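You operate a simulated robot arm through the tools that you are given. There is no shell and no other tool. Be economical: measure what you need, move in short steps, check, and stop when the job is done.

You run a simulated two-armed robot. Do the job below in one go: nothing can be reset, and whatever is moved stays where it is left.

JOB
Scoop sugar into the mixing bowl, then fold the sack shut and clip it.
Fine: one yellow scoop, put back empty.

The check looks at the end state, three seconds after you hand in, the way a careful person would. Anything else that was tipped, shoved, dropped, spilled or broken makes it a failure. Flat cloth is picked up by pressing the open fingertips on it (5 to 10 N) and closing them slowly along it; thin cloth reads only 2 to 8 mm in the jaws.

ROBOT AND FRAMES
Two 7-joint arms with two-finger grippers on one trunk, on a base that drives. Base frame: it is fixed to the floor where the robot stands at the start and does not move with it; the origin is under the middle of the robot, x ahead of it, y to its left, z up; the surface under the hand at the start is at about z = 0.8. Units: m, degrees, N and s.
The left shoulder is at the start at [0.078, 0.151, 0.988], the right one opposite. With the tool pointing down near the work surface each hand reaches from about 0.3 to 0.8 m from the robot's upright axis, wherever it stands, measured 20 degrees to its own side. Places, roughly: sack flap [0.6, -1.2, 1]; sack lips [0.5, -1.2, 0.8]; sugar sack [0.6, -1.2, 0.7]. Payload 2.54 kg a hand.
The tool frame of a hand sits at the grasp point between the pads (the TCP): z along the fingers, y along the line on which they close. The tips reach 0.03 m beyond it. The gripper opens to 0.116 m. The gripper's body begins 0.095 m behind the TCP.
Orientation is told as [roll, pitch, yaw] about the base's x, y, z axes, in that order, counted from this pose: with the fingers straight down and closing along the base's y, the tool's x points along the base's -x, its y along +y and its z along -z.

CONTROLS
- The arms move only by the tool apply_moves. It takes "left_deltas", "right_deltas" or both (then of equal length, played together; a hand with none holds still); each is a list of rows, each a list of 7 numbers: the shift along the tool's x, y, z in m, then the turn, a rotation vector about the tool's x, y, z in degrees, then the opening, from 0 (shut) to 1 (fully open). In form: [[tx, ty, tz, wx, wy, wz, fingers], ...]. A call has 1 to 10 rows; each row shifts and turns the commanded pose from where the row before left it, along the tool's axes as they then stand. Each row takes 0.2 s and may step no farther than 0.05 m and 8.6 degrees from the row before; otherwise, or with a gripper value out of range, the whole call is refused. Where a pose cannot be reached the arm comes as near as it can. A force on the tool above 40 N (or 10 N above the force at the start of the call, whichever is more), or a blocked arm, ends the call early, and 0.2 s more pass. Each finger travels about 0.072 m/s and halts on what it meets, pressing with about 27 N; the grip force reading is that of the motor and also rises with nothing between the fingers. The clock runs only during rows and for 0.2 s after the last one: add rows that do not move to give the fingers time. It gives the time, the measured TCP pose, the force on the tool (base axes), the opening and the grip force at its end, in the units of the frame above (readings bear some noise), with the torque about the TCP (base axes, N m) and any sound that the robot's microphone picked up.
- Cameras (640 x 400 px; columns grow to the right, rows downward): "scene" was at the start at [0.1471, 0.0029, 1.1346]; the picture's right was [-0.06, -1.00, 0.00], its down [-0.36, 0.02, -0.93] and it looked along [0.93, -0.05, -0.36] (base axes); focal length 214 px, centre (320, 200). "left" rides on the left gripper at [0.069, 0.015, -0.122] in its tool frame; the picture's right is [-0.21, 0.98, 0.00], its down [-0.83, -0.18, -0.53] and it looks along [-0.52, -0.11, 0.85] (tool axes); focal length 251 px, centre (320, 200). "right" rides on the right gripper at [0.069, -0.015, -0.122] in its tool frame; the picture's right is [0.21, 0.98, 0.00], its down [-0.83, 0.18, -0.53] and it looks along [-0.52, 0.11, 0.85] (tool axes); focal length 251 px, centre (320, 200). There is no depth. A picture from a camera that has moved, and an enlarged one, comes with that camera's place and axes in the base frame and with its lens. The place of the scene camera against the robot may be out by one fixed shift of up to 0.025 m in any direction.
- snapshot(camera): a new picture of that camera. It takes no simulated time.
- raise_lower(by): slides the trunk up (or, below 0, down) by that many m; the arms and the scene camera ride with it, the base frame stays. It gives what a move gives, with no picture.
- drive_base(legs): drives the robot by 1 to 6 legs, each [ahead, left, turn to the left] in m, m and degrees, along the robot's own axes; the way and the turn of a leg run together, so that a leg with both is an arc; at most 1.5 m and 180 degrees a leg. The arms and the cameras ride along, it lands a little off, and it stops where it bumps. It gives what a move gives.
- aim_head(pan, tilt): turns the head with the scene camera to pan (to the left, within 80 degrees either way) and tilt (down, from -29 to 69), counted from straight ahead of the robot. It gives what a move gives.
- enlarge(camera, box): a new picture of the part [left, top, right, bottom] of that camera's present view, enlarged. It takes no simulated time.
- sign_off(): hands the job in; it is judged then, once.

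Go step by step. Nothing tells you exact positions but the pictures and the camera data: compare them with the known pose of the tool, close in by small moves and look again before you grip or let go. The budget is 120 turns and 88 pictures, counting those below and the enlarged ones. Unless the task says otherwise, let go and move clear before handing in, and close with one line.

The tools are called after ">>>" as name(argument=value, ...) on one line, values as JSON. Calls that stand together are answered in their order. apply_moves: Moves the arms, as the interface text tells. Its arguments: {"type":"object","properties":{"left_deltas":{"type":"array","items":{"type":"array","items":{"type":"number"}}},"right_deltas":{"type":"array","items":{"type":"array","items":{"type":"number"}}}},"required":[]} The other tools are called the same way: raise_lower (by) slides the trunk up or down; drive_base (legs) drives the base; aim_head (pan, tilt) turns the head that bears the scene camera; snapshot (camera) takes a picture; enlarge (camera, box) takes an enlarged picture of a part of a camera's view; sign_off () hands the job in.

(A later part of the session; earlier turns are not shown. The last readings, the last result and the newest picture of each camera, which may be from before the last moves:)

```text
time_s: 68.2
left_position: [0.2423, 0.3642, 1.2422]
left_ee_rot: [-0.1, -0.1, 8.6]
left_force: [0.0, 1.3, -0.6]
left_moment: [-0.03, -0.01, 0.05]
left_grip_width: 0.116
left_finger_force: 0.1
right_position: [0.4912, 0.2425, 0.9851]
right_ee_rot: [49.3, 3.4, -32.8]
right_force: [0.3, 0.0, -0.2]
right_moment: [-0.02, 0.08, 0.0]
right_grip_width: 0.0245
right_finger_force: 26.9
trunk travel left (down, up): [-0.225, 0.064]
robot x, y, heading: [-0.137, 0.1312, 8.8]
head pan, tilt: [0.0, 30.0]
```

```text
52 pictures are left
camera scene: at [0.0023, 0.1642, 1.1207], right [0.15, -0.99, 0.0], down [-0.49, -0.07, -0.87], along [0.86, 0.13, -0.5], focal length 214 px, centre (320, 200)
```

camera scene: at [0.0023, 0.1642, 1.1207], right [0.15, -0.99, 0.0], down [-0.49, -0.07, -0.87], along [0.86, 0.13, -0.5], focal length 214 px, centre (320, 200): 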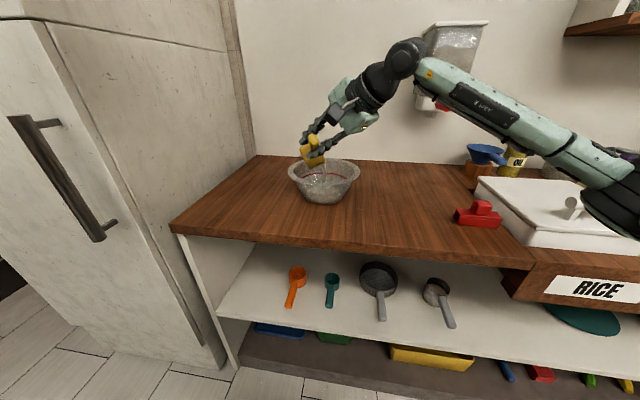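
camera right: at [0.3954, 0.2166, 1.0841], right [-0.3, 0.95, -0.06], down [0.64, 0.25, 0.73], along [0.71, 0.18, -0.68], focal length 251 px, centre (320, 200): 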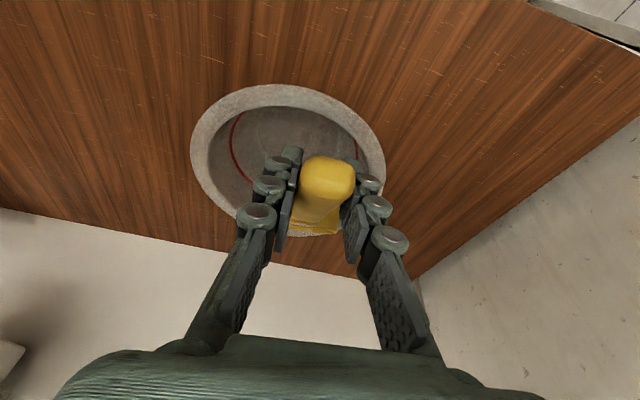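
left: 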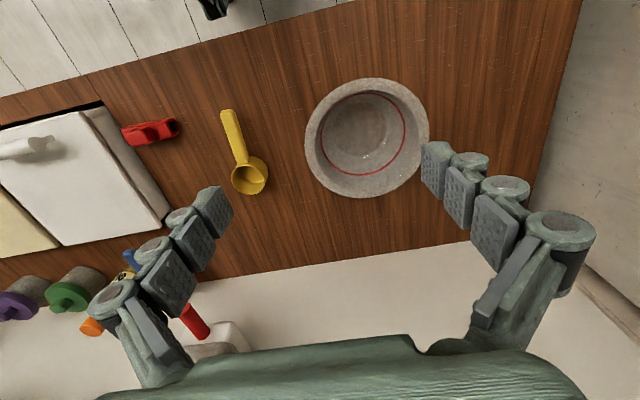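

Sugar is pouring in. I keep rolling.

>>> apply_moves(right_deltas=[[0, 0, 0, -4.6, 0, 4.6, 0], [0, 0, 0, -4.6, 0, 4.6, 0], [0, 0, 0, -4.6, 0, 4.6, 0], [0, 0, 0, -4.6, 0, 4.6, 0], [0, 0, 0, -4.6, 0, 4.6, 0], [0, 0, 0, -4.6, 0, 4.6, 0], [0, 0, 0, -4.6, 0, 4.6, 0], [0, 0, 0, -4.6, 0, 4.6, 0], [0, 0, 0, -4.6, 0, 4.6, 0], [0, 0, 0, -4.6, 0, 4.6, 0]])

>>> enlarge(camera="scene", box=[240, 80, 440, 220])

```text
time_s: 70.4
left_position: [0.2413, 0.3626, 1.2403]
left_ee_rot: [-0.1, -0.1, 8.5]
left_force: [0.0, -0.4, -0.5]
left_moment: [-0.03, -0.03, 0.0]
left_grip_width: 0.1162
left_finger_force: 0.1
right_position: [0.4913, 0.2421, 0.9839]
right_ee_rot: [90.5, 45.5, -49.2]
right_force: [0.2, -0.3, -0.2]
right_moment: [0.0, 0.07, 0.02]
right_grip_width: 0.0245
right_finger_force: 26.7
trunk travel left (down, up): [-0.225, 0.064]
robot x, y, heading: [-0.1399, 0.1337, 8.8]
head pan, tilt: [0.0, 30.0]
```

```text
2.86 times, centred on (340, 150) of scene
camera zoom: at [0.0022, 0.1648, 1.1207], right [0.15, -0.99, 0.0], down [-0.49, -0.08, -0.87], along [0.86, 0.13, -0.5], focal length 613 px, centre (263, 343)
```

zoom: 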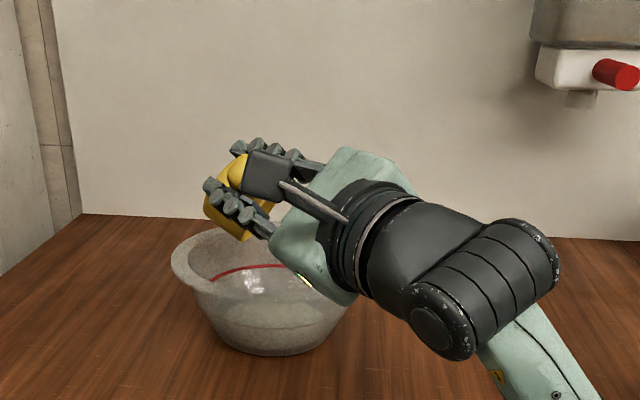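

The moment reading is back to the empty value. I give a small shake, then roll back.

>>> apply_moves(right_deltas=[[0, 0, 0, -5, 0, 5, 0], [0, 0, 0, 5, 0, -5, 0], [0, 0, 0, -5, 0, 5, 0], [0, 0, 0, 5, 0, -5, 0], [0, 0, 0, 0, 0, 0, 0]])

>>> apply_moves(right_deltas=[[0, 0, 0, 5.4, 0, -5.4, 0], [0, 0, 0, 5.4, 0, -5.4, 0], [0, 0, 0, 5.4, 0, -5.4, 0], [0, 0, 0, 5.4, 0, -5.4, 0], [0, 0, 0, 5.4, 0, -5.4, 0], [0, 0, 0, 5.4, 0, -5.4, 0], [0, 0, 0, 5.4, 0, -5.4, 0], [0, 0, 0, 5.4, 0, -5.4, 0], [0, 0, 0, 5.4, 0, -5.4, 0], [0, 0, 0, 5.4, 0, -5.4, 0]])

>>> apply_moves(right_deltas=[[0, 0, 0, 5.8, 0, -5.8, 0], [0, 0, 0, 5.8, 0, -5.8, 0], [0, 0, 0, 5.8, 0, -5.8, 0], [0, 0, 0, 5.8, 0, -5.8, 0], [0, 0, 0, 5.8, 0, -5.8, 0], [0, 0, 0, 5.8, 0, -5.8, 0], [0, 0, 0, 0, 0, 0, 0]])

>>> snapshot(camera="right")

```text
time_s: 71.6
left_position: [0.241, 0.3631, 1.2411]
left_ee_rot: [-0.2, -0.1, 8.5]
left_force: [0.4, -0.1, 0.2]
left_moment: [0.0, -0.01, 0.0]
left_grip_width: 0.1159
left_finger_force: 0.1
right_position: [0.4915, 0.2424, 0.9825]
right_ee_rot: [85.5, 40.5, -49.0]
right_force: [-0.3, 0.3, 0.3]
right_moment: [-0.03, 0.04, -0.01]
right_grip_width: 0.0243
right_finger_force: 27.0
right hand out of reach, approached as far as the arm can: row 1
trunk travel left (down, up): [-0.225, 0.064]
robot x, y, heading: [-0.1443, 0.1334, 8.7]
head pan, tilt: [0.0, 30.0]
```

```text
time_s: 73.8
left_position: [0.2432, 0.3633, 1.2413]
left_ee_rot: [-0.1, -0.1, 8.5]
left_force: [0.0, 0.0, 0.2]
left_moment: [0.0, 0.02, -0.03]
left_grip_width: 0.1161
left_finger_force: 0.1
right_position: [0.4908, 0.2417, 0.9827]
right_ee_rot: [35.9, -5.7, -23.0]
right_force: [0.7, -0.2, -1.6]
right_moment: [-0.02, 0.05, -0.03]
right_grip_width: 0.0242
right_finger_force: 27.2
trunk travel left (down, up): [-0.225, 0.064]
robot x, y, heading: [-0.1436, 0.1351, 8.6]
head pan, tilt: [0.0, 30.0]
```

```text
time_s: 75.4
left_position: [0.2407, 0.3637, 1.2411]
left_ee_rot: [-0.1, -0.1, 8.5]
left_force: [0.2, -0.7, 0.3]
left_moment: [0.0, 0.02, -0.03]
left_grip_width: 0.1159
left_finger_force: 0.0
right_position: [0.4907, 0.2427, 0.9847]
right_ee_rot: [-6.1, -14.6, 10.6]
right_force: [0.6, 0.2, -0.2]
right_moment: [0.0, 0.04, 0.01]
right_grip_width: 0.0243
right_finger_force: 26.7
trunk travel left (down, up): [-0.225, 0.064]
robot x, y, heading: [-0.1417, 0.1319, 8.9]
head pan, tilt: [0.0, 30.0]
```

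```text
50 pictures are left
camera right: at [0.3962, 0.2213, 1.0849], right [-0.36, 0.92, -0.16], down [0.61, 0.36, 0.7], along [0.7, 0.16, -0.69], focal length 251 px, centre (320, 200)
```

right: 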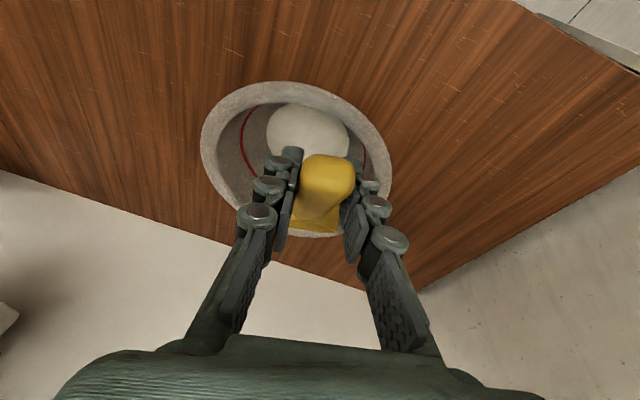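

The sugar lies in the bowl and the table looks clean. I raise, level, square up and start moving the scoop back toward its spot.

>>> apply_moves(right_deltas=[[0, 0, 0, -5, 0, 5, 0], [-0.0116, 0, -0.0435, 0, 0, 0, 0], [0, 0, 0, 0, -7.5, 0, 0], [0, 0, 0, 0, -7.5, 0, 0], [0, 0, 0, 0, -7.5, 0, 0], [0, 0, 0, 0, -7.5, 0, 0], [0, 0, 0, 5.3, 0, 5.3, 0], [0, -0.0476, 0, 0, 0, 0, 0], [0, -0.0476, 0, 0, 0, 0, 0], [0, -0.0476, 0, 0, 0, 0, 0]])

>>> enlarge(camera="scene", box=[260, 60, 480, 220])

```text
time_s: 77.6
left_position: [0.2421, 0.3611, 1.2417]
left_ee_rot: [0.0, -0.1, 8.6]
left_force: [-0.7, 0.4, -0.3]
left_moment: [0.02, -0.02, 0.0]
left_grip_width: 0.1159
left_finger_force: 0.2
right_position: [0.4856, 0.0978, 1.0281]
right_ee_rot: [0.4, -44.9, -2.3]
right_force: [0.7, 0.5, -1.1]
right_moment: [0.03, 0.07, -0.04]
right_grip_width: 0.0244
right_finger_force: 27.4
trunk travel left (down, up): [-0.225, 0.064]
robot x, y, heading: [-0.1436, 0.1302, 8.6]
head pan, tilt: [0.0, 30.0]
```

```text
2.50 times, centred on (370, 140) of scene
camera zoom: at [0.0022, 0.1635, 1.1207], right [0.15, -0.99, 0.0], down [-0.49, -0.07, -0.87], along [0.86, 0.13, -0.5], focal length 536 px, centre (195, 350)
```

zoom: 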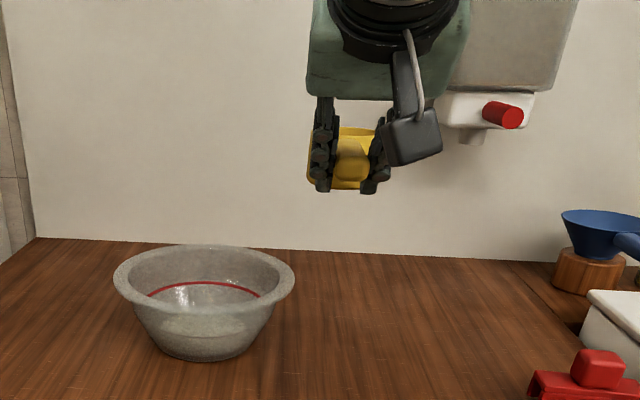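

Next, back over its spot and down slowly.

>>> apply_moves(right_deltas=[[-0.0137, -0.047, 0.0137, 0, 0, 0, 0], [-0.0137, -0.047, 0.0137, 0, 0, 0, 0], [0.0262, 0, 0.0262, 0, 0, 0, 0], [0.0262, 0, 0.0262, 0, 0, 0, 0], [0.0262, 0, 0.0262, 0, 0, 0, 0], [0.0262, 0, 0.0262, 0, 0, 0, 0], [0.014, 0, 0.014, 0, 0, 0, 0], [0.008, 0, 0.008, 0, 0, 0, 0], [0, 0, 0, 0, 0, 0, 0]])

>>> enlarge(camera="scene", box=[300, 100, 460, 220])

```text
refused: row 1 steps farther than a row can; nothing moved
```

```text
3.33 times, centred on (380, 160) of scene
camera zoom: at [0.0022, 0.1635, 1.1207], right [0.15, -0.99, 0.0], down [-0.49, -0.07, -0.87], along [0.86, 0.13, -0.5], focal length 715 px, centre (120, 333)
```

zoom: 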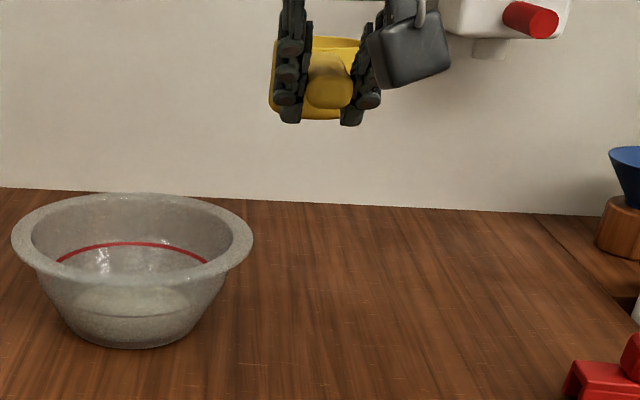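

That row was slightly too long; I split it.

>>> apply_moves(right_deltas=[[-0.009, -0.0313, 0.009, 0, 0, 0, 0], [-0.009, -0.0313, 0.009, 0, 0, 0, 0], [-0.009, -0.0313, 0.009, 0, 0, 0, 0], [0.0262, 0, 0.0262, 0, 0, 0, 0], [0.0262, 0, 0.0262, 0, 0, 0, 0], [0.0262, 0, 0.0262, 0, 0, 0, 0], [0.0262, 0, 0.0262, 0, 0, 0, 0], [0.014, 0, 0.014, 0, 0, 0, 0], [0.007, 0, 0.007, 0, 0, 0, 0], [0, 0, 0, 0, 0, 0, 0]])

>>> enlarge(camera="scene", box=[300, 100, 500, 240])

```text
time_s: 79.8
left_position: [0.2419, 0.3627, 1.2415]
left_ee_rot: [-0.1, -0.2, 8.6]
left_force: [0.2, -1.0, -0.1]
left_moment: [0.03, -0.01, 0.01]
left_grip_width: 0.1159
left_finger_force: 0.2
right_position: [0.5205, 0.0064, 0.8495]
right_ee_rot: [0.5, -44.9, -2.3]
right_force: [0.1, 0.3, -0.5]
right_moment: [0.0, 0.05, -0.02]
right_grip_width: 0.0242
right_finger_force: 27.0
trunk travel left (down, up): [-0.225, 0.064]
robot x, y, heading: [-0.1398, 0.1341, 8.6]
head pan, tilt: [0.0, 30.0]
```

```text
2.86 times, centred on (400, 170) of scene
camera zoom: at [0.0022, 0.1643, 1.1206], right [0.15, -0.99, 0.0], down [-0.49, -0.07, -0.87], along [0.86, 0.13, -0.5], focal length 613 px, centre (91, 286)
```

zoom: 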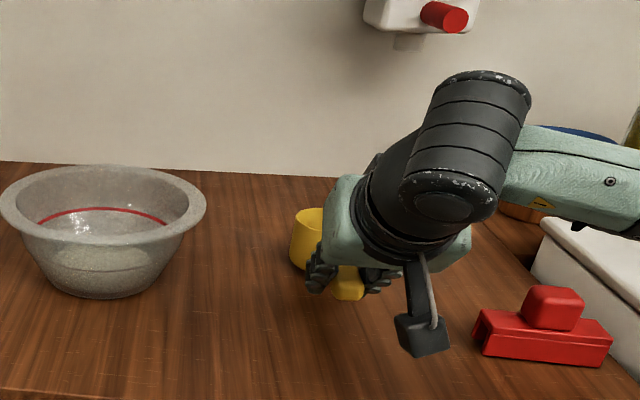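

About 1 cm to go. I lower the rest watching the force.

>>> apply_moves(right_deltas=[[0.003, -0.001, 0.003, 0, 0, 0, 0], [0.003, -0.001, 0.003, 0, 0, 0, 0], [0.002, 0, 0.002, 0, 0, 0, 0], [0, 0, 0, 0, 0, 0, 0]])

```text
time_s: 80.8
left_position: [0.2403, 0.3633, 1.2417]
left_ee_rot: [-0.1, -0.1, 8.6]
left_force: [0.1, -0.1, 0.3]
left_moment: [-0.01, 0.02, -0.01]
left_grip_width: 0.116
left_finger_force: 0.1
right_position: [0.5213, 0.0024, 0.8406]
right_ee_rot: [0.3, -45.0, -2.3]
right_force: [0.0, 0.1, 2.3]
right_moment: [-0.07, -0.35, -0.04]
right_grip_width: 0.0245
right_finger_force: 26.9
trunk travel left (down, up): [-0.225, 0.064]
robot x, y, heading: [-0.1401, 0.1312, 8.7]
head pan, tilt: [0.0, 30.0]
```

It touches the table. I open slowly and withdraw along the tool axis.

>>> apply_moves(right_deltas=[[0, 0, 0, 0, 0, 0, 0.25], [0, 0, 0, 0, 0, 0, 0.4], [0, 0, 0, 0, 0, 0, 0.6], [0, 0, 0, 0, 0, 0, 0.6], [0, 0, -0.02, 0, 0, 0, 0.6], [0, 0, -0.04, 0, 0, 0, 0.6], [0, 0, -0.045, 0, 0, 0, 0.6], [0, 0, -0.045, 0, 0, 0, 0.6], [-0.03, 0, -0.03, 0, 0, 0, 0.6]])

>>> snapshot(camera="right")

>>> snapshot(camera="scene")

```text
time_s: 82.8
left_position: [0.2416, 0.3637, 1.2414]
left_ee_rot: [-0.1, 0.0, 8.6]
left_force: [-0.4, 0.2, 0.3]
left_moment: [0.01, 0.02, 0.05]
left_grip_width: 0.1163
left_finger_force: 0.0
right_position: [0.413, 0.0074, 0.9869]
right_ee_rot: [0.3, -44.9, -2.4]
right_force: [0.4, -0.3, 0.7]
right_moment: [0.03, 0.04, 0.03]
right_grip_width: 0.0696
right_finger_force: 0.0
trunk travel left (down, up): [-0.225, 0.064]
robot x, y, heading: [-0.1393, 0.1318, 8.4]
head pan, tilt: [0.0, 30.0]
```

```text
46 pictures are left
camera right: at [0.2786, -0.0041, 1.0255], right [-0.12, 0.98, -0.15], down [0.21, 0.17, 0.96], along [0.97, 0.08, -0.23], focal length 251 px, centre (320, 200)
```

right: 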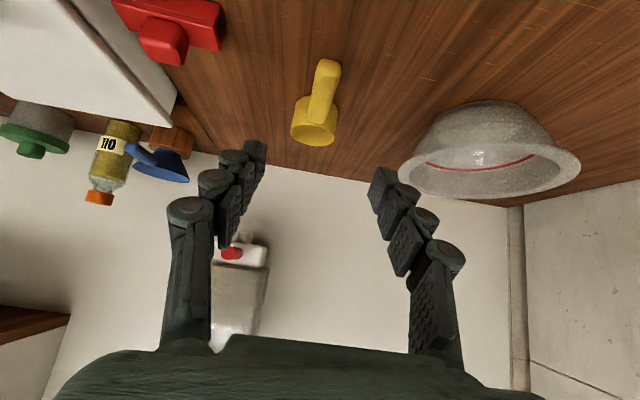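

```text
45 pictures are left
camera scene: at [0.002, 0.1645, 1.1206], right [0.15, -0.99, 0.0], down [-0.49, -0.07, -0.87], along [0.86, 0.13, -0.5], focal length 214 px, centre (320, 200)
```

scene: 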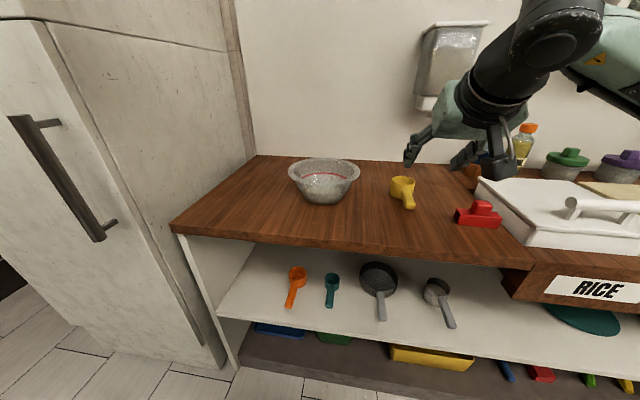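

The scoop is back upright and empty. Next the clip: I raise the right hand and drive right so the left hand sits over the clip (about (0.48, −0.155)).

>>> apply_moves(left_deltas=[[-0.03, 0, 0.02, 0, 0, 0, 1], [-0.03, 0, 0.02, 0, 0, 0, 1], [0, 0, 0, 0, 0, 0, 1], [0, 0, 0, 0, 0, 0, 1]], right_deltas=[[-0.03, 0, -0.03, 0, 0, 0, 0.6], [-0.03, 0, -0.03, 0, 0, 0, 0.6], [-0.03, 0, -0.03, 0, 0, 0, 0.6], [0, 0, 0, 0, 0, 0, 0.6]])

>>> drive_base(legs=[[0, 0, -8.5], [0.07, -0.46, 0]])

>>> aim_head(pan=15, tilt=38)

>>> snapshot(camera="scene")

>>> snapshot(camera="left")

```text
time_s: 83.8
left_position: [0.3024, 0.3696, 1.2024]
left_ee_rot: [0.0, 0.0, 8.6]
left_force: [-0.3, 1.1, -0.8]
left_moment: [0.0, 0.02, 0.02]
left_grip_width: 0.1159
left_finger_force: 0.1
right_position: [0.4141, 0.0062, 1.1143]
right_ee_rot: [0.2, -44.8, -2.2]
right_force: [0.6, -0.8, 0.9]
right_moment: [-0.01, -0.03, -0.01]
right_grip_width: 0.0694
right_finger_force: 0.0
trunk travel left (down, up): [-0.225, 0.064]
robot x, y, heading: [-0.1407, 0.1331, 8.6]
head pan, tilt: [0.0, 30.0]
```

```text
time_s: 89.3
left_position: [0.4025, -0.1519, 1.2027]
left_ee_rot: [0.0, 0.0, 0.3]
left_force: [0.0, 0.0, 0.2]
left_moment: [0.0, -0.01, 0.01]
left_grip_width: 0.116
left_finger_force: 0.0
right_position: [0.4606, -0.5284, 1.1132]
right_ee_rot: [0.4, -45.0, -10.8]
right_force: [-0.7, -0.3, -0.3]
right_moment: [0.0, -0.04, -0.03]
right_grip_width: 0.0698
right_finger_force: 0.1
trunk travel left (down, up): [-0.225, 0.064]
robot x, y, heading: [-0.0716, -0.3208, 0.3]
head pan, tilt: [0.0, 30.0]
```

```text
time_s: 90.1
left_position: [0.4007, -0.1526, 1.202]
left_ee_rot: [0.0, 0.0, 0.2]
left_force: [0.3, 0.8, 0.6]
left_moment: [-0.03, 0.0, 0.04]
left_grip_width: 0.1163
left_finger_force: 0.1
right_position: [0.4596, -0.5274, 1.1132]
right_ee_rot: [0.3, -44.9, -10.9]
right_force: [-0.1, -0.3, 0.5]
right_moment: [0.02, 0.0, 0.03]
right_grip_width: 0.0697
right_finger_force: 0.1
trunk travel left (down, up): [-0.225, 0.064]
robot x, y, heading: [-0.0678, -0.3206, 0.3]
head pan, tilt: [15.0, 38.0]
```

```text
44 pictures are left
camera scene: at [0.067, -0.2918, 1.1083], right [0.26, -0.97, 0.0], down [-0.59, -0.16, -0.79], along [0.76, 0.21, -0.62], focal length 214 px, centre (320, 200)
```

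scene: 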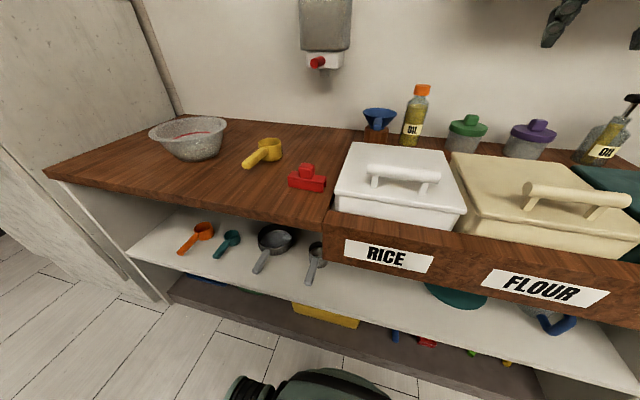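

```text
43 pictures are left
camera left: at [0.3328, -0.137, 1.3241], right [0.21, 0.98, 0.0], down [0.83, -0.18, 0.53], along [0.52, -0.11, -0.85], focal length 251 px, centre (320, 200)
```

left: 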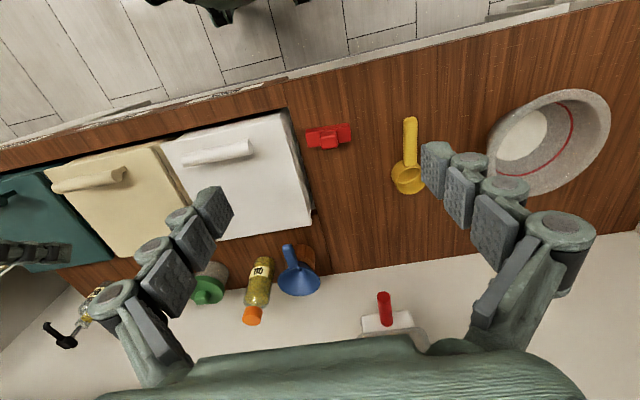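

>>> enlarge(camera="left", box=[285, 105, 365, 165])

>>> enlarge(camera="scene", box=[270, 150, 340, 205])

```text
6.67 times, centred on (325, 135) of left
camera zoom: at [0.3328, -0.137, 1.3241], right [0.21, 0.98, 0.0], down [0.83, -0.18, 0.53], along [0.52, -0.11, -0.85], focal length 1676 px, centre (287, 633)
```

zoom: 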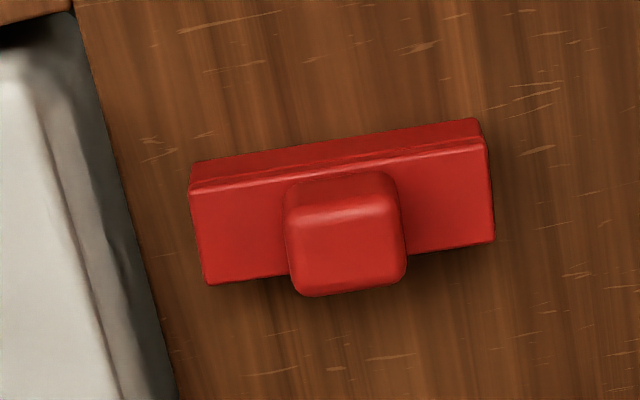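

```text
7.27 times, centred on (305, 178) of scene
camera zoom: at [0.067, -0.2918, 1.1083], right [0.26, -0.97, 0.0], down [-0.59, -0.16, -0.79], along [0.76, 0.21, -0.62], focal length 1560 px, centre (429, 364)
```

zoom: 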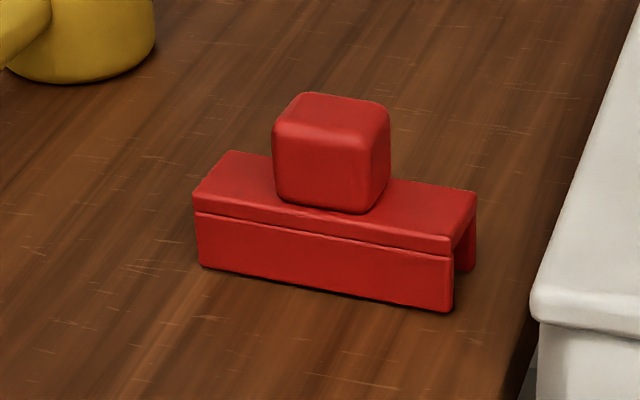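

The clip is an inverted-U channel, knob centre ≈ (0.494, −0.154), top ≈0.86. I lower the left hand over the knob.

>>> apply_moves(left_deltas=[[-0.0132, 0.0004, 0.0389, 0, 0, 3, 0.6], [-0.0132, 0.0004, 0.0389, 0, 0, 0, 0.6], [-0.0132, 0.0004, 0.0389, 0, 0, 0, 0.6], [-0.0132, 0.0004, 0.0389, 0, 0, 0, 0.6], [-0.0132, 0.0004, 0.0389, 0, 0, 0, 0.6], [-0.0132, 0.0004, 0.0389, 0, 0, 0, 0.6], [-0.0132, 0.0004, 0.0389, 0, 0, 0, 0.6], [0, 0, 0, 0, 0, 0, 0.6]])

>>> snapshot(camera="left")

>>> enlarge(camera="scene", box=[250, 80, 370, 210])

```text
time_s: 91.9
left_position: [0.4958, -0.1528, 0.9283]
left_ee_rot: [0.0, 0.0, -2.8]
left_force: [0.0, 1.1, 0.3]
left_moment: [0.02, 0.03, 0.05]
left_grip_width: 0.0693
left_finger_force: 0.0
right_position: [0.4588, -0.5284, 1.1128]
right_ee_rot: [0.4, -44.9, -10.8]
right_force: [-0.4, -0.7, 0.2]
right_moment: [-0.03, -0.01, 0.0]
right_grip_width: 0.0696
right_finger_force: 0.1
trunk travel left (down, up): [-0.225, 0.064]
robot x, y, heading: [-0.0686, -0.3244, 0.5]
head pan, tilt: [15.0, 38.0]
```

```text
40 pictures are left
camera left: at [0.427, -0.1346, 1.0508], right [0.26, 0.96, 0.0], down [0.82, -0.22, 0.53], along [0.52, -0.14, -0.85], focal length 251 px, centre (320, 200)
```

left: 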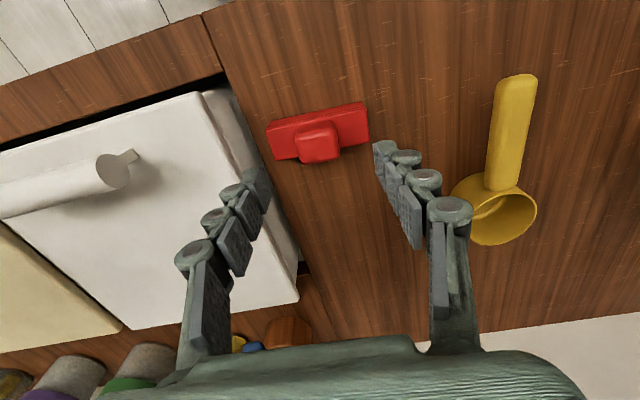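

```text
3.08 times, centred on (310, 145) of scene
camera zoom: at [0.0669, -0.2918, 1.1083], right [0.26, -0.97, 0.0], down [-0.59, -0.16, -0.79], along [0.76, 0.21, -0.62], focal length 660 px, centre (351, 369)
```

zoom: 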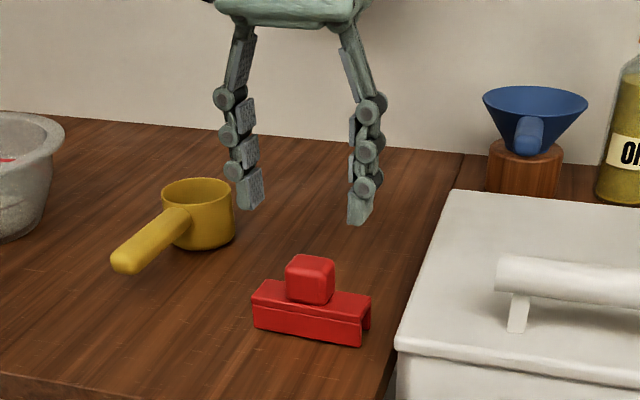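

The knob is between the fingers. I descend 6 cm and close.

>>> apply_moves(left_deltas=[[0.004, 0, 0.03, 0, 0, -1.5, 0.6], [0, 0, 0.02, 0, 0, 0, 0.6], [0, 0, 0.012, 0, 0, 0, 0.6], [0, 0, 0, 0, 0, 0, 0.4], [0, 0, 0, 0, 0, 0, 0.25], [0, 0, 0, 0, 0, 0, 0.1], [0, 0, 0, 0, 0, 0, 0], [0, 0, 0, 0, 0, 0, 0]])

>>> snapshot(camera="left")

```text
time_s: 93.7
left_position: [0.4905, -0.1533, 0.8693]
left_ee_rot: [0.1, 0.1, -1.2]
left_force: [0.6, 0.6, 0.1]
left_moment: [-0.08, -0.03, 0.03]
left_grip_width: 0.0329
left_finger_force: 27.0
right_position: [0.4598, -0.5271, 1.1141]
right_ee_rot: [0.5, -44.9, -10.8]
right_force: [-0.9, 0.2, 0.0]
right_moment: [-0.01, 0.0, 0.01]
right_grip_width: 0.0697
right_finger_force: 0.1
trunk travel left (down, up): [-0.225, 0.064]
robot x, y, heading: [-0.0729, -0.3248, 0.1]
head pan, tilt: [15.0, 38.0]
```

```text
38 pictures are left
camera left: at [0.4209, -0.1362, 0.9907], right [0.24, 0.97, 0.0], down [0.82, -0.2, 0.53], along [0.52, -0.13, -0.85], focal length 251 px, centre (320, 200)
```

left: 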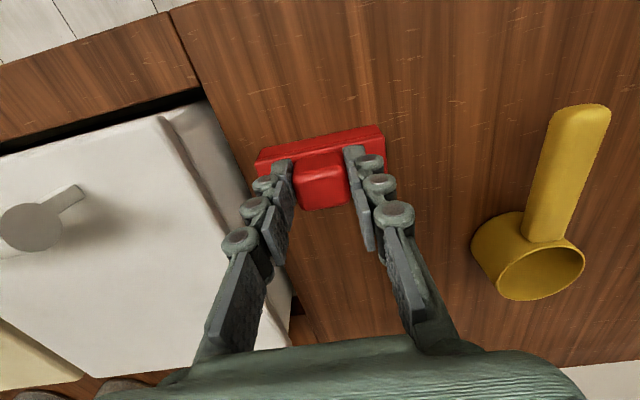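

Clip gripped (33 mm). I lift it and drive to the sack.

>>> apply_moves(left_deltas=[[0, 0, -0.02, 0, 0, 0, 0], [0, 0, -0.045, 0, 0, 0, 0], [0, 0, -0.045, 0, 0, 0, 0], [0, 0, -0.045, 0, 0, 0, 0], [0.01, 0, -0.045, 0, 0, 0, 0], [0.01, 0, -0.045, 0, 0, 0, 0], [0.01, 0, -0.02, 0, 0, 0, 0]])

>>> drive_base(legs=[[0.0, -0.76, 0]])

>>> aim_head(pan=-8, tilt=25)

>>> snapshot(camera="scene")

>>> snapshot(camera="right")

```text
time_s: 95.3
left_position: [0.4591, -0.151, 1.1335]
left_ee_rot: [0.0, 0.0, -1.2]
left_force: [0.0, 0.0, -0.4]
left_moment: [-0.02, 0.02, 0.01]
left_grip_width: 0.0328
left_finger_force: 26.7
right_position: [0.4586, -0.5288, 1.112]
right_ee_rot: [0.4, -45.0, -10.8]
right_force: [0.5, 0.0, 0.3]
right_moment: [0.02, -0.03, -0.03]
right_grip_width: 0.0696
right_finger_force: 0.0
trunk travel left (down, up): [-0.225, 0.064]
robot x, y, heading: [-0.0699, -0.3229, 0.4]
head pan, tilt: [15.0, 38.0]
```

```text
time_s: 103.1
left_position: [0.4628, -0.9175, 1.1318]
left_ee_rot: [0.1, 0.0, -1.1]
left_force: [0.1, 0.4, 0.1]
left_moment: [-0.04, 0.02, -0.02]
left_grip_width: 0.0326
left_finger_force: 27.1
right_position: [0.4634, -1.2939, 1.113]
right_ee_rot: [0.4, -44.9, -10.7]
right_force: [-0.8, 0.6, 0.2]
right_moment: [0.01, 0.01, -0.02]
right_grip_width: 0.0697
right_finger_force: 0.1
trunk travel left (down, up): [-0.225, 0.064]
robot x, y, heading: [-0.0688, -1.09, 0.2]
head pan, tilt: [15.0, 38.0]
```

```text
time_s: 104.0
left_position: [0.4622, -0.917, 1.1322]
left_ee_rot: [0.0, 0.0, -1.2]
left_force: [1.2, -0.8, -0.1]
left_moment: [0.03, 0.01, 0.01]
left_grip_width: 0.033
left_finger_force: 27.0
right_position: [0.4636, -1.293, 1.1136]
right_ee_rot: [0.4, -45.0, -10.8]
right_force: [0.4, -0.1, -0.4]
right_moment: [-0.03, -0.01, -0.01]
right_grip_width: 0.0694
right_finger_force: 0.1
trunk travel left (down, up): [-0.225, 0.064]
robot x, y, heading: [-0.0654, -1.0907, 0.2]
head pan, tilt: [-8.0, 25.0]
```

```text
37 pictures are left
camera scene: at [0.0778, -1.0932, 1.1286], right [-0.13, -0.99, 0.0], down [-0.42, 0.06, -0.91], along [0.9, -0.12, -0.42], focal length 214 px, centre (320, 200)
```

scene: 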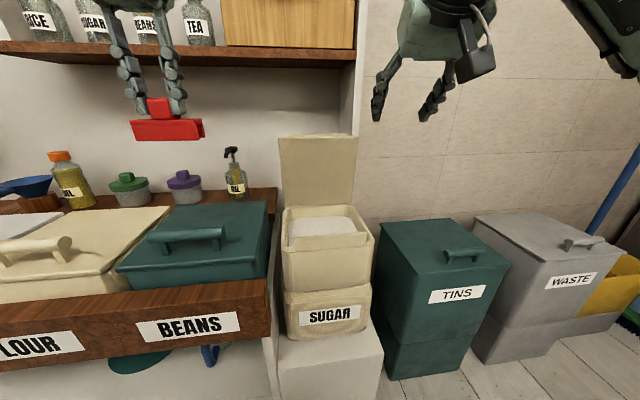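

```text
36 pictures are left
camera right: at [0.3284, -1.285, 1.1507], right [0.03, 0.99, -0.15], down [0.24, 0.14, 0.96], along [0.97, -0.06, -0.23], focal length 251 px, centre (320, 200)
```

right: 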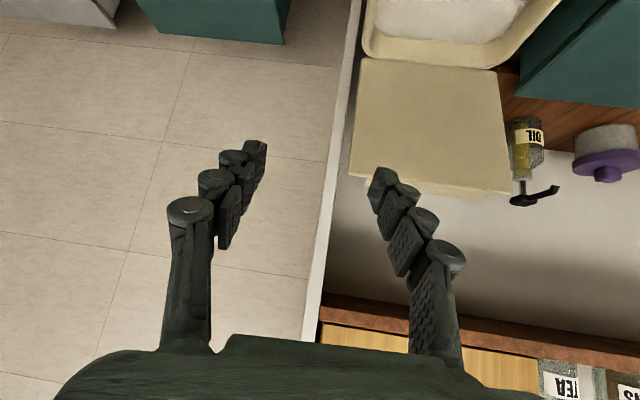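

The flap stands near x≈0.65, top z≈1.05. I close the right fingers, square the hand, tilt it 30° and bring the tips over and just behind the flap's top.

>>> apply_moves(right_deltas=[[0, 0.03, 0, -3.8, 0, -3.8, 0.3], [0, 0.03, 0, -3.8, 0, -3.8, 0.1], [0, 0.03, 0, 0, 7.5, 0, 0], [0, 0.03, 0, 0, 7.5, 0, 0], [-0.0403, 0, 0.0186, 0, 0, 0, 0], [-0.0403, 0, 0.0186, 0, 0, 0, 0], [-0.0403, 0, 0.0186, 0, 0, 0, 0], [0, 0, 0, 0, 0, 0, 0]])

>>> snapshot(camera="scene")

>>> snapshot(camera="right")

```text
time_s: 105.8
left_position: [0.4629, -0.917, 1.1328]
left_ee_rot: [0.0, 0.0, -1.2]
left_force: [0.8, -0.4, 1.0]
left_moment: [0.0, 0.0, -0.05]
left_grip_width: 0.033
left_finger_force: 27.3
right_position: [0.6026, -1.1714, 1.1257]
right_ee_rot: [0.3, -30.0, 0.2]
right_force: [0.8, 0.2, -0.5]
right_moment: [-0.03, 0.0, 0.02]
right_grip_width: 0.0001
right_finger_force: 27.2
trunk travel left (down, up): [-0.225, 0.064]
robot x, y, heading: [-0.0682, -1.0877, 0.2]
head pan, tilt: [-8.0, 25.0]
```

```text
35 pictures are left
camera scene: at [0.0777, -1.0934, 1.1287], right [-0.13, -0.99, 0.0], down [-0.42, 0.06, -0.91], along [0.9, -0.12, -0.42], focal length 214 px, centre (320, 200)
```

scene: 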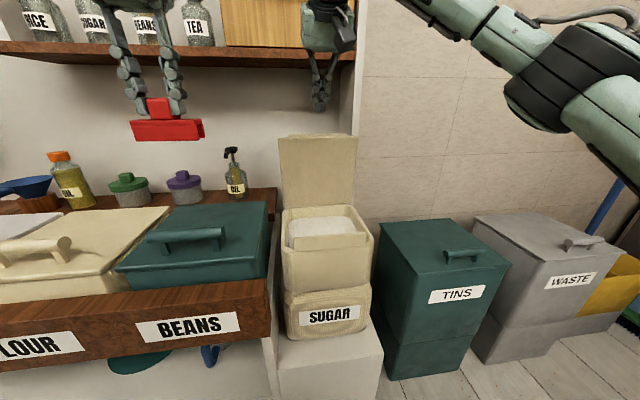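

```text
34 pictures are left
camera right: at [0.4831, -1.1892, 1.1975], right [-0.19, 0.98, -0.1], down [0.45, 0.18, 0.88], along [0.87, 0.12, -0.47], focal length 251 px, centre (320, 200)
```

right: 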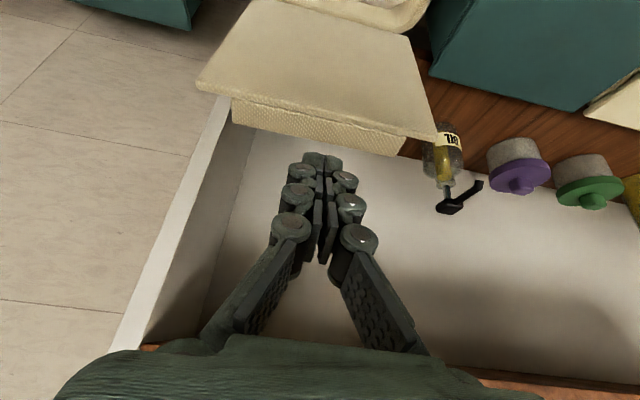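

The flap carries a strip along its top edge turned outward (toward the wall), reaching x≈0.657; when closed it will stand up next to the front lip. I go over it and lower the tips behind it.

>>> apply_moves(right_deltas=[[-0.0378, 0, 0.0218, 0, 0, 0, 0], [-0.0378, 0, 0.0218, 0, 0, 0, 0], [0.018, 0, 0.0312, 0, 0, 0, 0], [0.018, 0, 0.0312, 0, 0, 0, 0], [0.009, 0, 0.0156, 0, 0, 0, 0], [0, 0, 0, 0, 0, 0, 0]])

>>> enlarge(camera="scene", box=[250, 60, 400, 260])

>>> snapshot(camera="right")

```text
time_s: 107.2
left_position: [0.4636, -0.9165, 1.1323]
left_ee_rot: [0.0, 0.0, -1.2]
left_force: [0.5, 0.4, -0.4]
left_moment: [0.0, 0.01, 0.0]
left_grip_width: 0.0324
left_finger_force: 26.9
right_position: [0.6903, -1.1704, 1.0362]
right_ee_rot: [0.3, -29.9, 0.2]
right_force: [0.1, -0.4, -0.7]
right_moment: [0.02, -0.04, 0.0]
right_grip_width: 0.0
right_finger_force: 26.6
trunk travel left (down, up): [-0.225, 0.064]
robot x, y, heading: [-0.0667, -1.0838, 0.2]
head pan, tilt: [-8.0, 25.0]
```

```text
2.00 times, centred on (325, 160) of scene
camera zoom: at [0.0778, -1.0933, 1.1286], right [-0.13, -0.99, 0.0], down [-0.42, 0.06, -0.91], along [0.9, -0.12, -0.42], focal length 429 px, centre (310, 280)
```

zoom: 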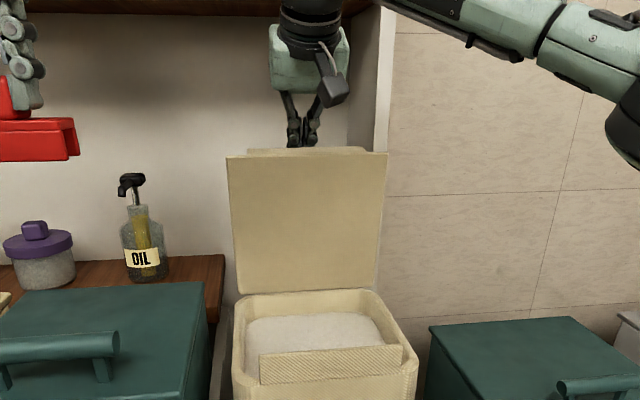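

```text
32 pictures are left
camera right: at [0.5703, -1.1876, 1.1073], right [-0.19, 0.98, -0.1], down [0.45, 0.18, 0.88], along [0.87, 0.12, -0.47], focal length 251 px, centre (320, 200)
```

right: 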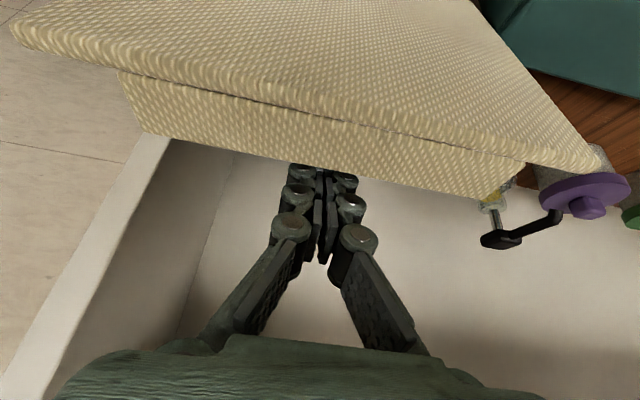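

The tips are behind the strip. I pull gently toward the robot and watch the force.

>>> apply_moves(right_deltas=[[0.0173, 0, -0.01, 0, 0, 0, 0], [0.0173, 0, -0.01, 0, 0, 0, 0], [0.0173, 0, -0.01, 0, 0, 0, 0], [0.0173, 0, -0.01, 0, 0, 0, 0], [0, 0, 0, 0, 0, 0, 0]])

>>> enlarge(camera="scene", box=[250, 60, 400, 260])

```text
time_s: 108.4
left_position: [0.4628, -0.9169, 1.1324]
left_ee_rot: [-0.1, 0.1, -1.2]
left_force: [-0.4, 0.9, -0.7]
left_moment: [0.0, 0.03, -0.03]
left_grip_width: 0.0327
left_finger_force: 26.8
right_position: [0.6102, -1.173, 1.0351]
right_ee_rot: [0.3, -30.0, 0.2]
right_force: [-0.7, 0.0, 0.1]
right_moment: [0.01, 0.0, -0.01]
right_grip_width: 0.0
right_finger_force: 28.7
trunk travel left (down, up): [-0.225, 0.064]
robot x, y, heading: [-0.0671, -1.0903, 0.4]
head pan, tilt: [-8.0, 25.0]
```

```text
2.00 times, centred on (325, 160) of scene
camera zoom: at [0.0779, -1.0933, 1.1286], right [-0.13, -0.99, 0.0], down [-0.42, 0.06, -0.91], along [0.9, -0.12, -0.42], focal length 429 px, centre (310, 280)
```

zoom: 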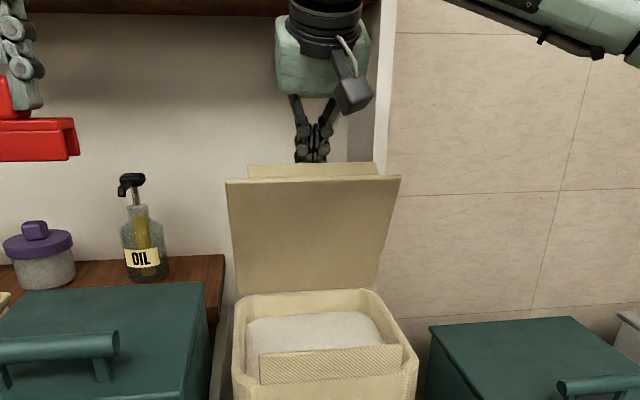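

The flap folds easily. I continue the arc forward and down.

>>> apply_moves(right_deltas=[[0.0238, 0, 0.0022, 0, 0, 0, 0], [0.0238, 0, 0.0022, 0, 0, 0, 0], [0.0238, 0, 0.0022, 0, 0, 0, 0], [0.0238, 0, 0.0022, 0, 0, 0, 0], [0.0156, 0, 0.0137, 0, 0, 0, 0], [0.0156, 0, 0.0137, 0, 0, 0, 0], [0, 0, 0, 0, 0, 0, 0]])

>>> enlarge(camera="scene", box=[250, 60, 400, 260])

```text
time_s: 110.0
left_position: [0.4631, -0.918, 1.1317]
left_ee_rot: [0.0, 0.0, -1.2]
left_force: [1.1, -0.7, 0.0]
left_moment: [-0.01, 0.01, -0.01]
left_grip_width: 0.0324
left_finger_force: 26.9
right_position: [0.5187, -1.1736, 0.9425]
right_ee_rot: [0.3, -30.0, 0.2]
right_force: [0.9, 1.0, 0.7]
right_moment: [-0.01, 0.0, 0.01]
right_grip_width: 0.0002
right_finger_force: 29.0
trunk travel left (down, up): [-0.225, 0.064]
robot x, y, heading: [-0.0661, -1.0896, 0.2]
head pan, tilt: [-8.0, 25.0]
```

```text
2.00 times, centred on (325, 160) of scene
camera zoom: at [0.0778, -1.0933, 1.1286], right [-0.13, -0.99, 0.0], down [-0.42, 0.06, -0.91], along [0.9, -0.12, -0.42], focal length 429 px, centre (310, 280)
```

zoom: 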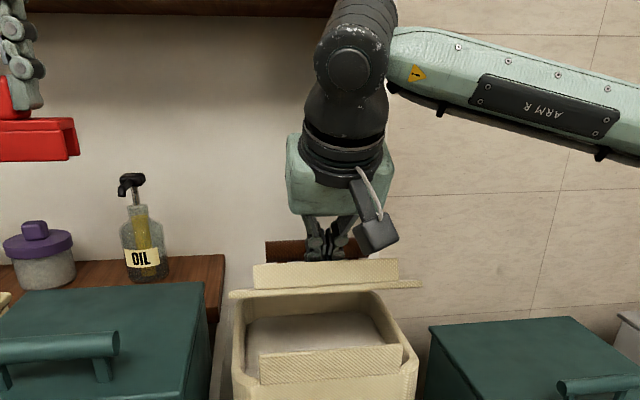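

Nearly closed. I press down further in small steps.

>>> apply_moves(right_deltas=[[0.007, 0, 0.0121, 0, 0, 0, 0], [0.007, 0, 0.0121, 0, 0, 0, 0], [0.006, 0, 0.0104, 0, 0, 0, 0], [0.004, 0, 0.007, 0, 0, 0, 0], [0, 0, 0, 0, 0, 0, 0]])

>>> enlarge(camera="scene", box=[250, 120, 400, 260])

>>> snapshot(camera="right")

```text
time_s: 110.9
left_position: [0.4598, -0.9177, 1.1341]
left_ee_rot: [-0.1, -0.2, -1.3]
left_force: [0.5, -0.2, 0.5]
left_moment: [0.03, -0.01, 0.04]
left_grip_width: 0.0324
left_finger_force: 26.9
right_position: [0.514, -1.1738, 0.9017]
right_ee_rot: [0.4, -30.2, 0.5]
right_force: [-22.2, -5.3, 11.1]
right_moment: [-0.05, -0.3, -0.03]
right_grip_width: 0.0058
right_finger_force: 28.6
trunk travel left (down, up): [-0.225, 0.064]
robot x, y, heading: [-0.0673, -1.0899, 0.3]
head pan, tilt: [-8.0, 25.0]
stopped in row 4 (right hand): the force on the tool passed its limit at 44 N (the readings are from after the stop); the commanded pose is now the measured one
```

```text
2.86 times, centred on (325, 190) of scene
camera zoom: at [0.0741, -1.094, 1.1291], right [-0.14, -0.99, 0.0], down [-0.42, 0.06, -0.91], along [0.9, -0.12, -0.42], focal length 613 px, centre (306, 229)
```

zoom: 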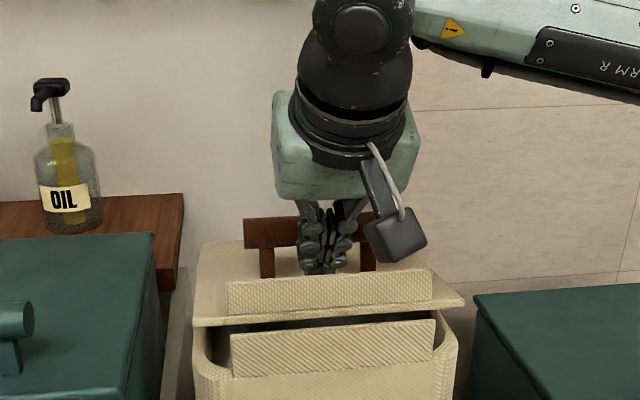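

```text
28 pictures are left
camera right: at [0.3937, -1.1907, 0.973], right [-0.2, 0.98, -0.1], down [0.44, 0.18, 0.88], along [0.88, 0.13, -0.47], focal length 251 px, centre (320, 200)
```

right: 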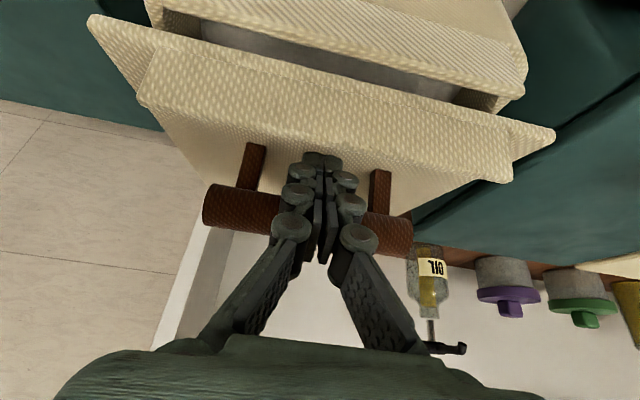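

The flap has a brown handle on its outside and my fingers caught on it. I back off slightly up and see whether the flap stays.

>>> apply_moves(right_deltas=[[0.004, 0, -0.012, 0, 0, 0, 0], [0, 0, -0.04, 0, 0, 0, 0], [0, 0, -0.045, 0, 0, 0, 0], [0, 0, 0, 0, 0, 0, 0]])

>>> snapshot(camera="right")

>>> enlarge(camera="scene", box=[250, 120, 400, 340])

```text
time_s: 111.9
left_position: [0.4632, -0.9169, 1.1322]
left_ee_rot: [-0.1, -0.1, -1.3]
left_force: [0.0, -0.7, -0.2]
left_moment: [0.01, 0.01, 0.0]
left_grip_width: 0.0326
left_finger_force: 26.9
right_position: [0.4655, -1.1736, 0.9793]
right_ee_rot: [0.2, -30.1, 0.3]
right_force: [0.7, -0.2, -0.3]
right_moment: [-0.01, 0.0, 0.02]
right_grip_width: 0.0001
right_finger_force: 28.9
trunk travel left (down, up): [-0.225, 0.064]
robot x, y, heading: [-0.0693, -1.0917, -0.0]
head pan, tilt: [-8.0, 25.0]
```

```text
27 pictures are left
camera right: at [0.3459, -1.1912, 1.0495], right [-0.19, 0.98, -0.1], down [0.45, 0.18, 0.88], along [0.87, 0.12, -0.47], focal length 251 px, centre (320, 200)
```

right: 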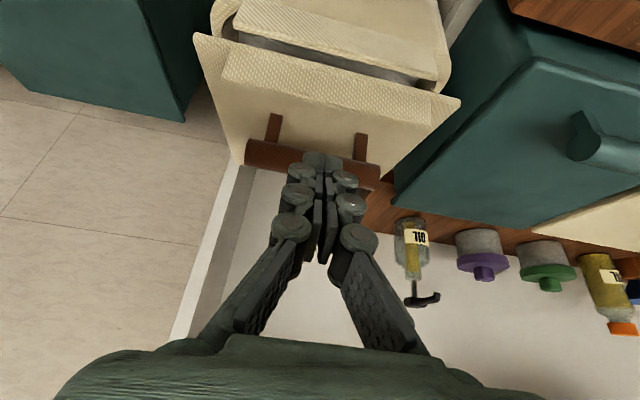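

```text
1.82 times, centred on (325, 230) of scene
camera zoom: at [0.0774, -1.0935, 1.1285], right [-0.14, -0.99, 0.0], down [-0.42, 0.06, -0.91], along [0.9, -0.12, -0.42], focal length 390 px, centre (311, 146)
```

zoom: 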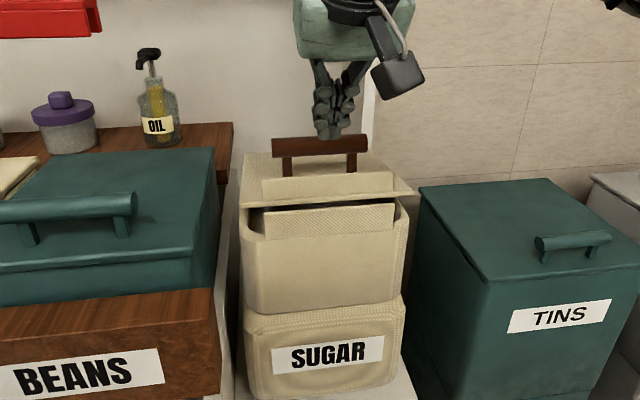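

The flap holds its angle by friction, about 15° open; its handle bar is near (0.52, −1.173, 0.92). I turn the right hand vertical and bring it above the bar to press the flap shut.

>>> apply_moves(right_deltas=[[-0.015, 0, -0.026, 0, 7.5, 0, 0], [0, 0, 0, 0, 7.5, 0, 0], [0, 0, 0, 0, 7.5, 0, 0], [0, 0, 0, 0, 7.5, 0, 0], [-0.031, 0, 0, 0, 0, 0, 0], [-0.031, 0, 0, 0, 0, 0, 0], [0, 0, 0.02, 0, 0, 0, 0], [0, 0, 0, 0, 0, 0, 0]])

>>> enlarge(camera="scene", box=[250, 120, 400, 260])

>>> snapshot(camera="right")

```text
time_s: 113.7
left_position: [0.4619, -0.9169, 1.1331]
left_ee_rot: [0.0, 0.1, -1.3]
left_force: [0.1, 1.0, -0.6]
left_moment: [-0.02, -0.02, -0.01]
left_grip_width: 0.0327
left_finger_force: 26.6
right_position: [0.5276, -1.1744, 0.9911]
right_ee_rot: [0.3, -0.1, 0.5]
right_force: [-0.4, -0.6, 0.4]
right_moment: [-0.02, -0.01, 0.01]
right_grip_width: 0.0
right_finger_force: 28.9
trunk travel left (down, up): [-0.225, 0.064]
robot x, y, heading: [-0.0651, -1.0891, 0.1]
head pan, tilt: [-8.0, 25.0]
```

```text
2.86 times, centred on (325, 190) of scene
camera zoom: at [0.0772, -1.0934, 1.1286], right [-0.14, -0.99, 0.0], down [-0.42, 0.06, -0.91], along [0.9, -0.12, -0.42], focal length 613 px, centre (306, 229)
```

zoom: 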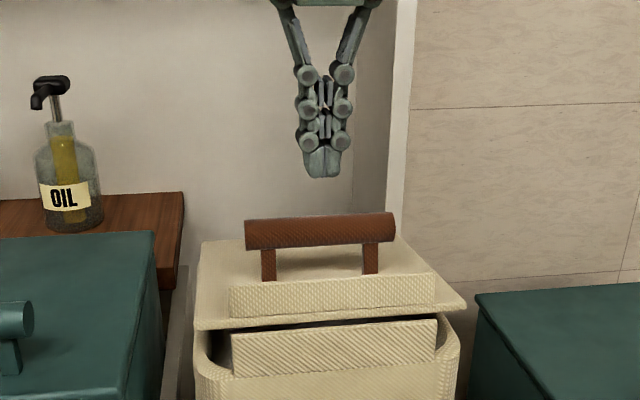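

```text
24 pictures are left
camera right: at [0.4594, -1.1911, 1.1124], right [-0.22, 0.97, 0.01], down [0.82, 0.19, 0.54], along [0.52, 0.12, -0.84], focal length 251 px, centre (320, 200)
```

right: 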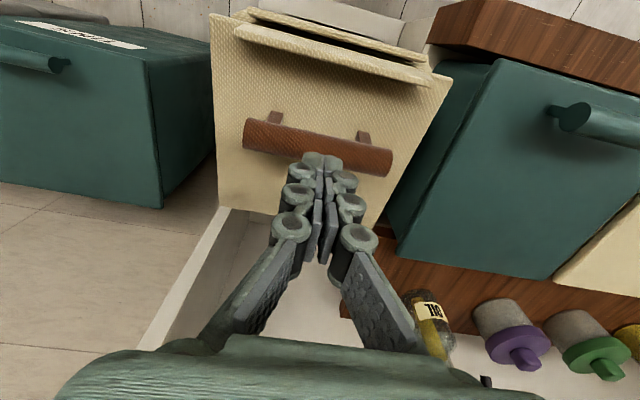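

The tips are above the bar. I press it down along its arc.

>>> apply_moves(right_deltas=[[0, 0, 0.02, 0, 0, 0, 0], [0.003, 0, 0.01, 0, 0, 0, 0], [0.005, 0, 0.01, 0, 0, 0, 0], [0.005, 0, 0.01, 0, 0, 0, 0], [0.003, 0, 0.006, 0, 0, 0, 0], [0, 0, 0, 0, 0, 0, 0]])

>>> enlarge(camera="scene", box=[250, 120, 400, 260])

```text
time_s: 115.1
left_position: [0.4584, -0.9179, 1.1343]
left_ee_rot: [-0.1, -0.2, -1.2]
left_force: [-0.2, 0.3, 0.3]
left_moment: [0.01, 0.01, -0.03]
left_grip_width: 0.0329
left_finger_force: 26.6
right_position: [0.5082, -1.1743, 0.9377]
right_ee_rot: [0.3, -0.1, 0.6]
right_force: [-20.5, -0.2, 7.9]
right_moment: [0.0, 0.5, -0.04]
right_grip_width: 0.0062
right_finger_force: 28.3
trunk travel left (down, up): [-0.225, 0.064]
robot x, y, heading: [-0.0677, -1.092, 0.1]
head pan, tilt: [-8.0, 25.0]
```

```text
2.86 times, centred on (325, 190) of scene
camera zoom: at [0.0746, -1.0935, 1.1292], right [-0.14, -0.99, 0.0], down [-0.42, 0.06, -0.91], along [0.9, -0.12, -0.42], focal length 613 px, centre (306, 229)
```

zoom: 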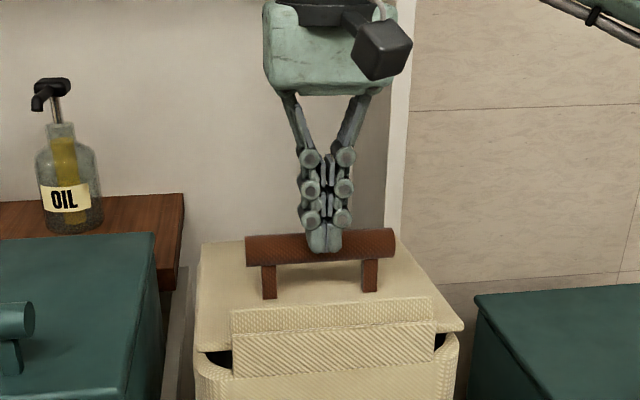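

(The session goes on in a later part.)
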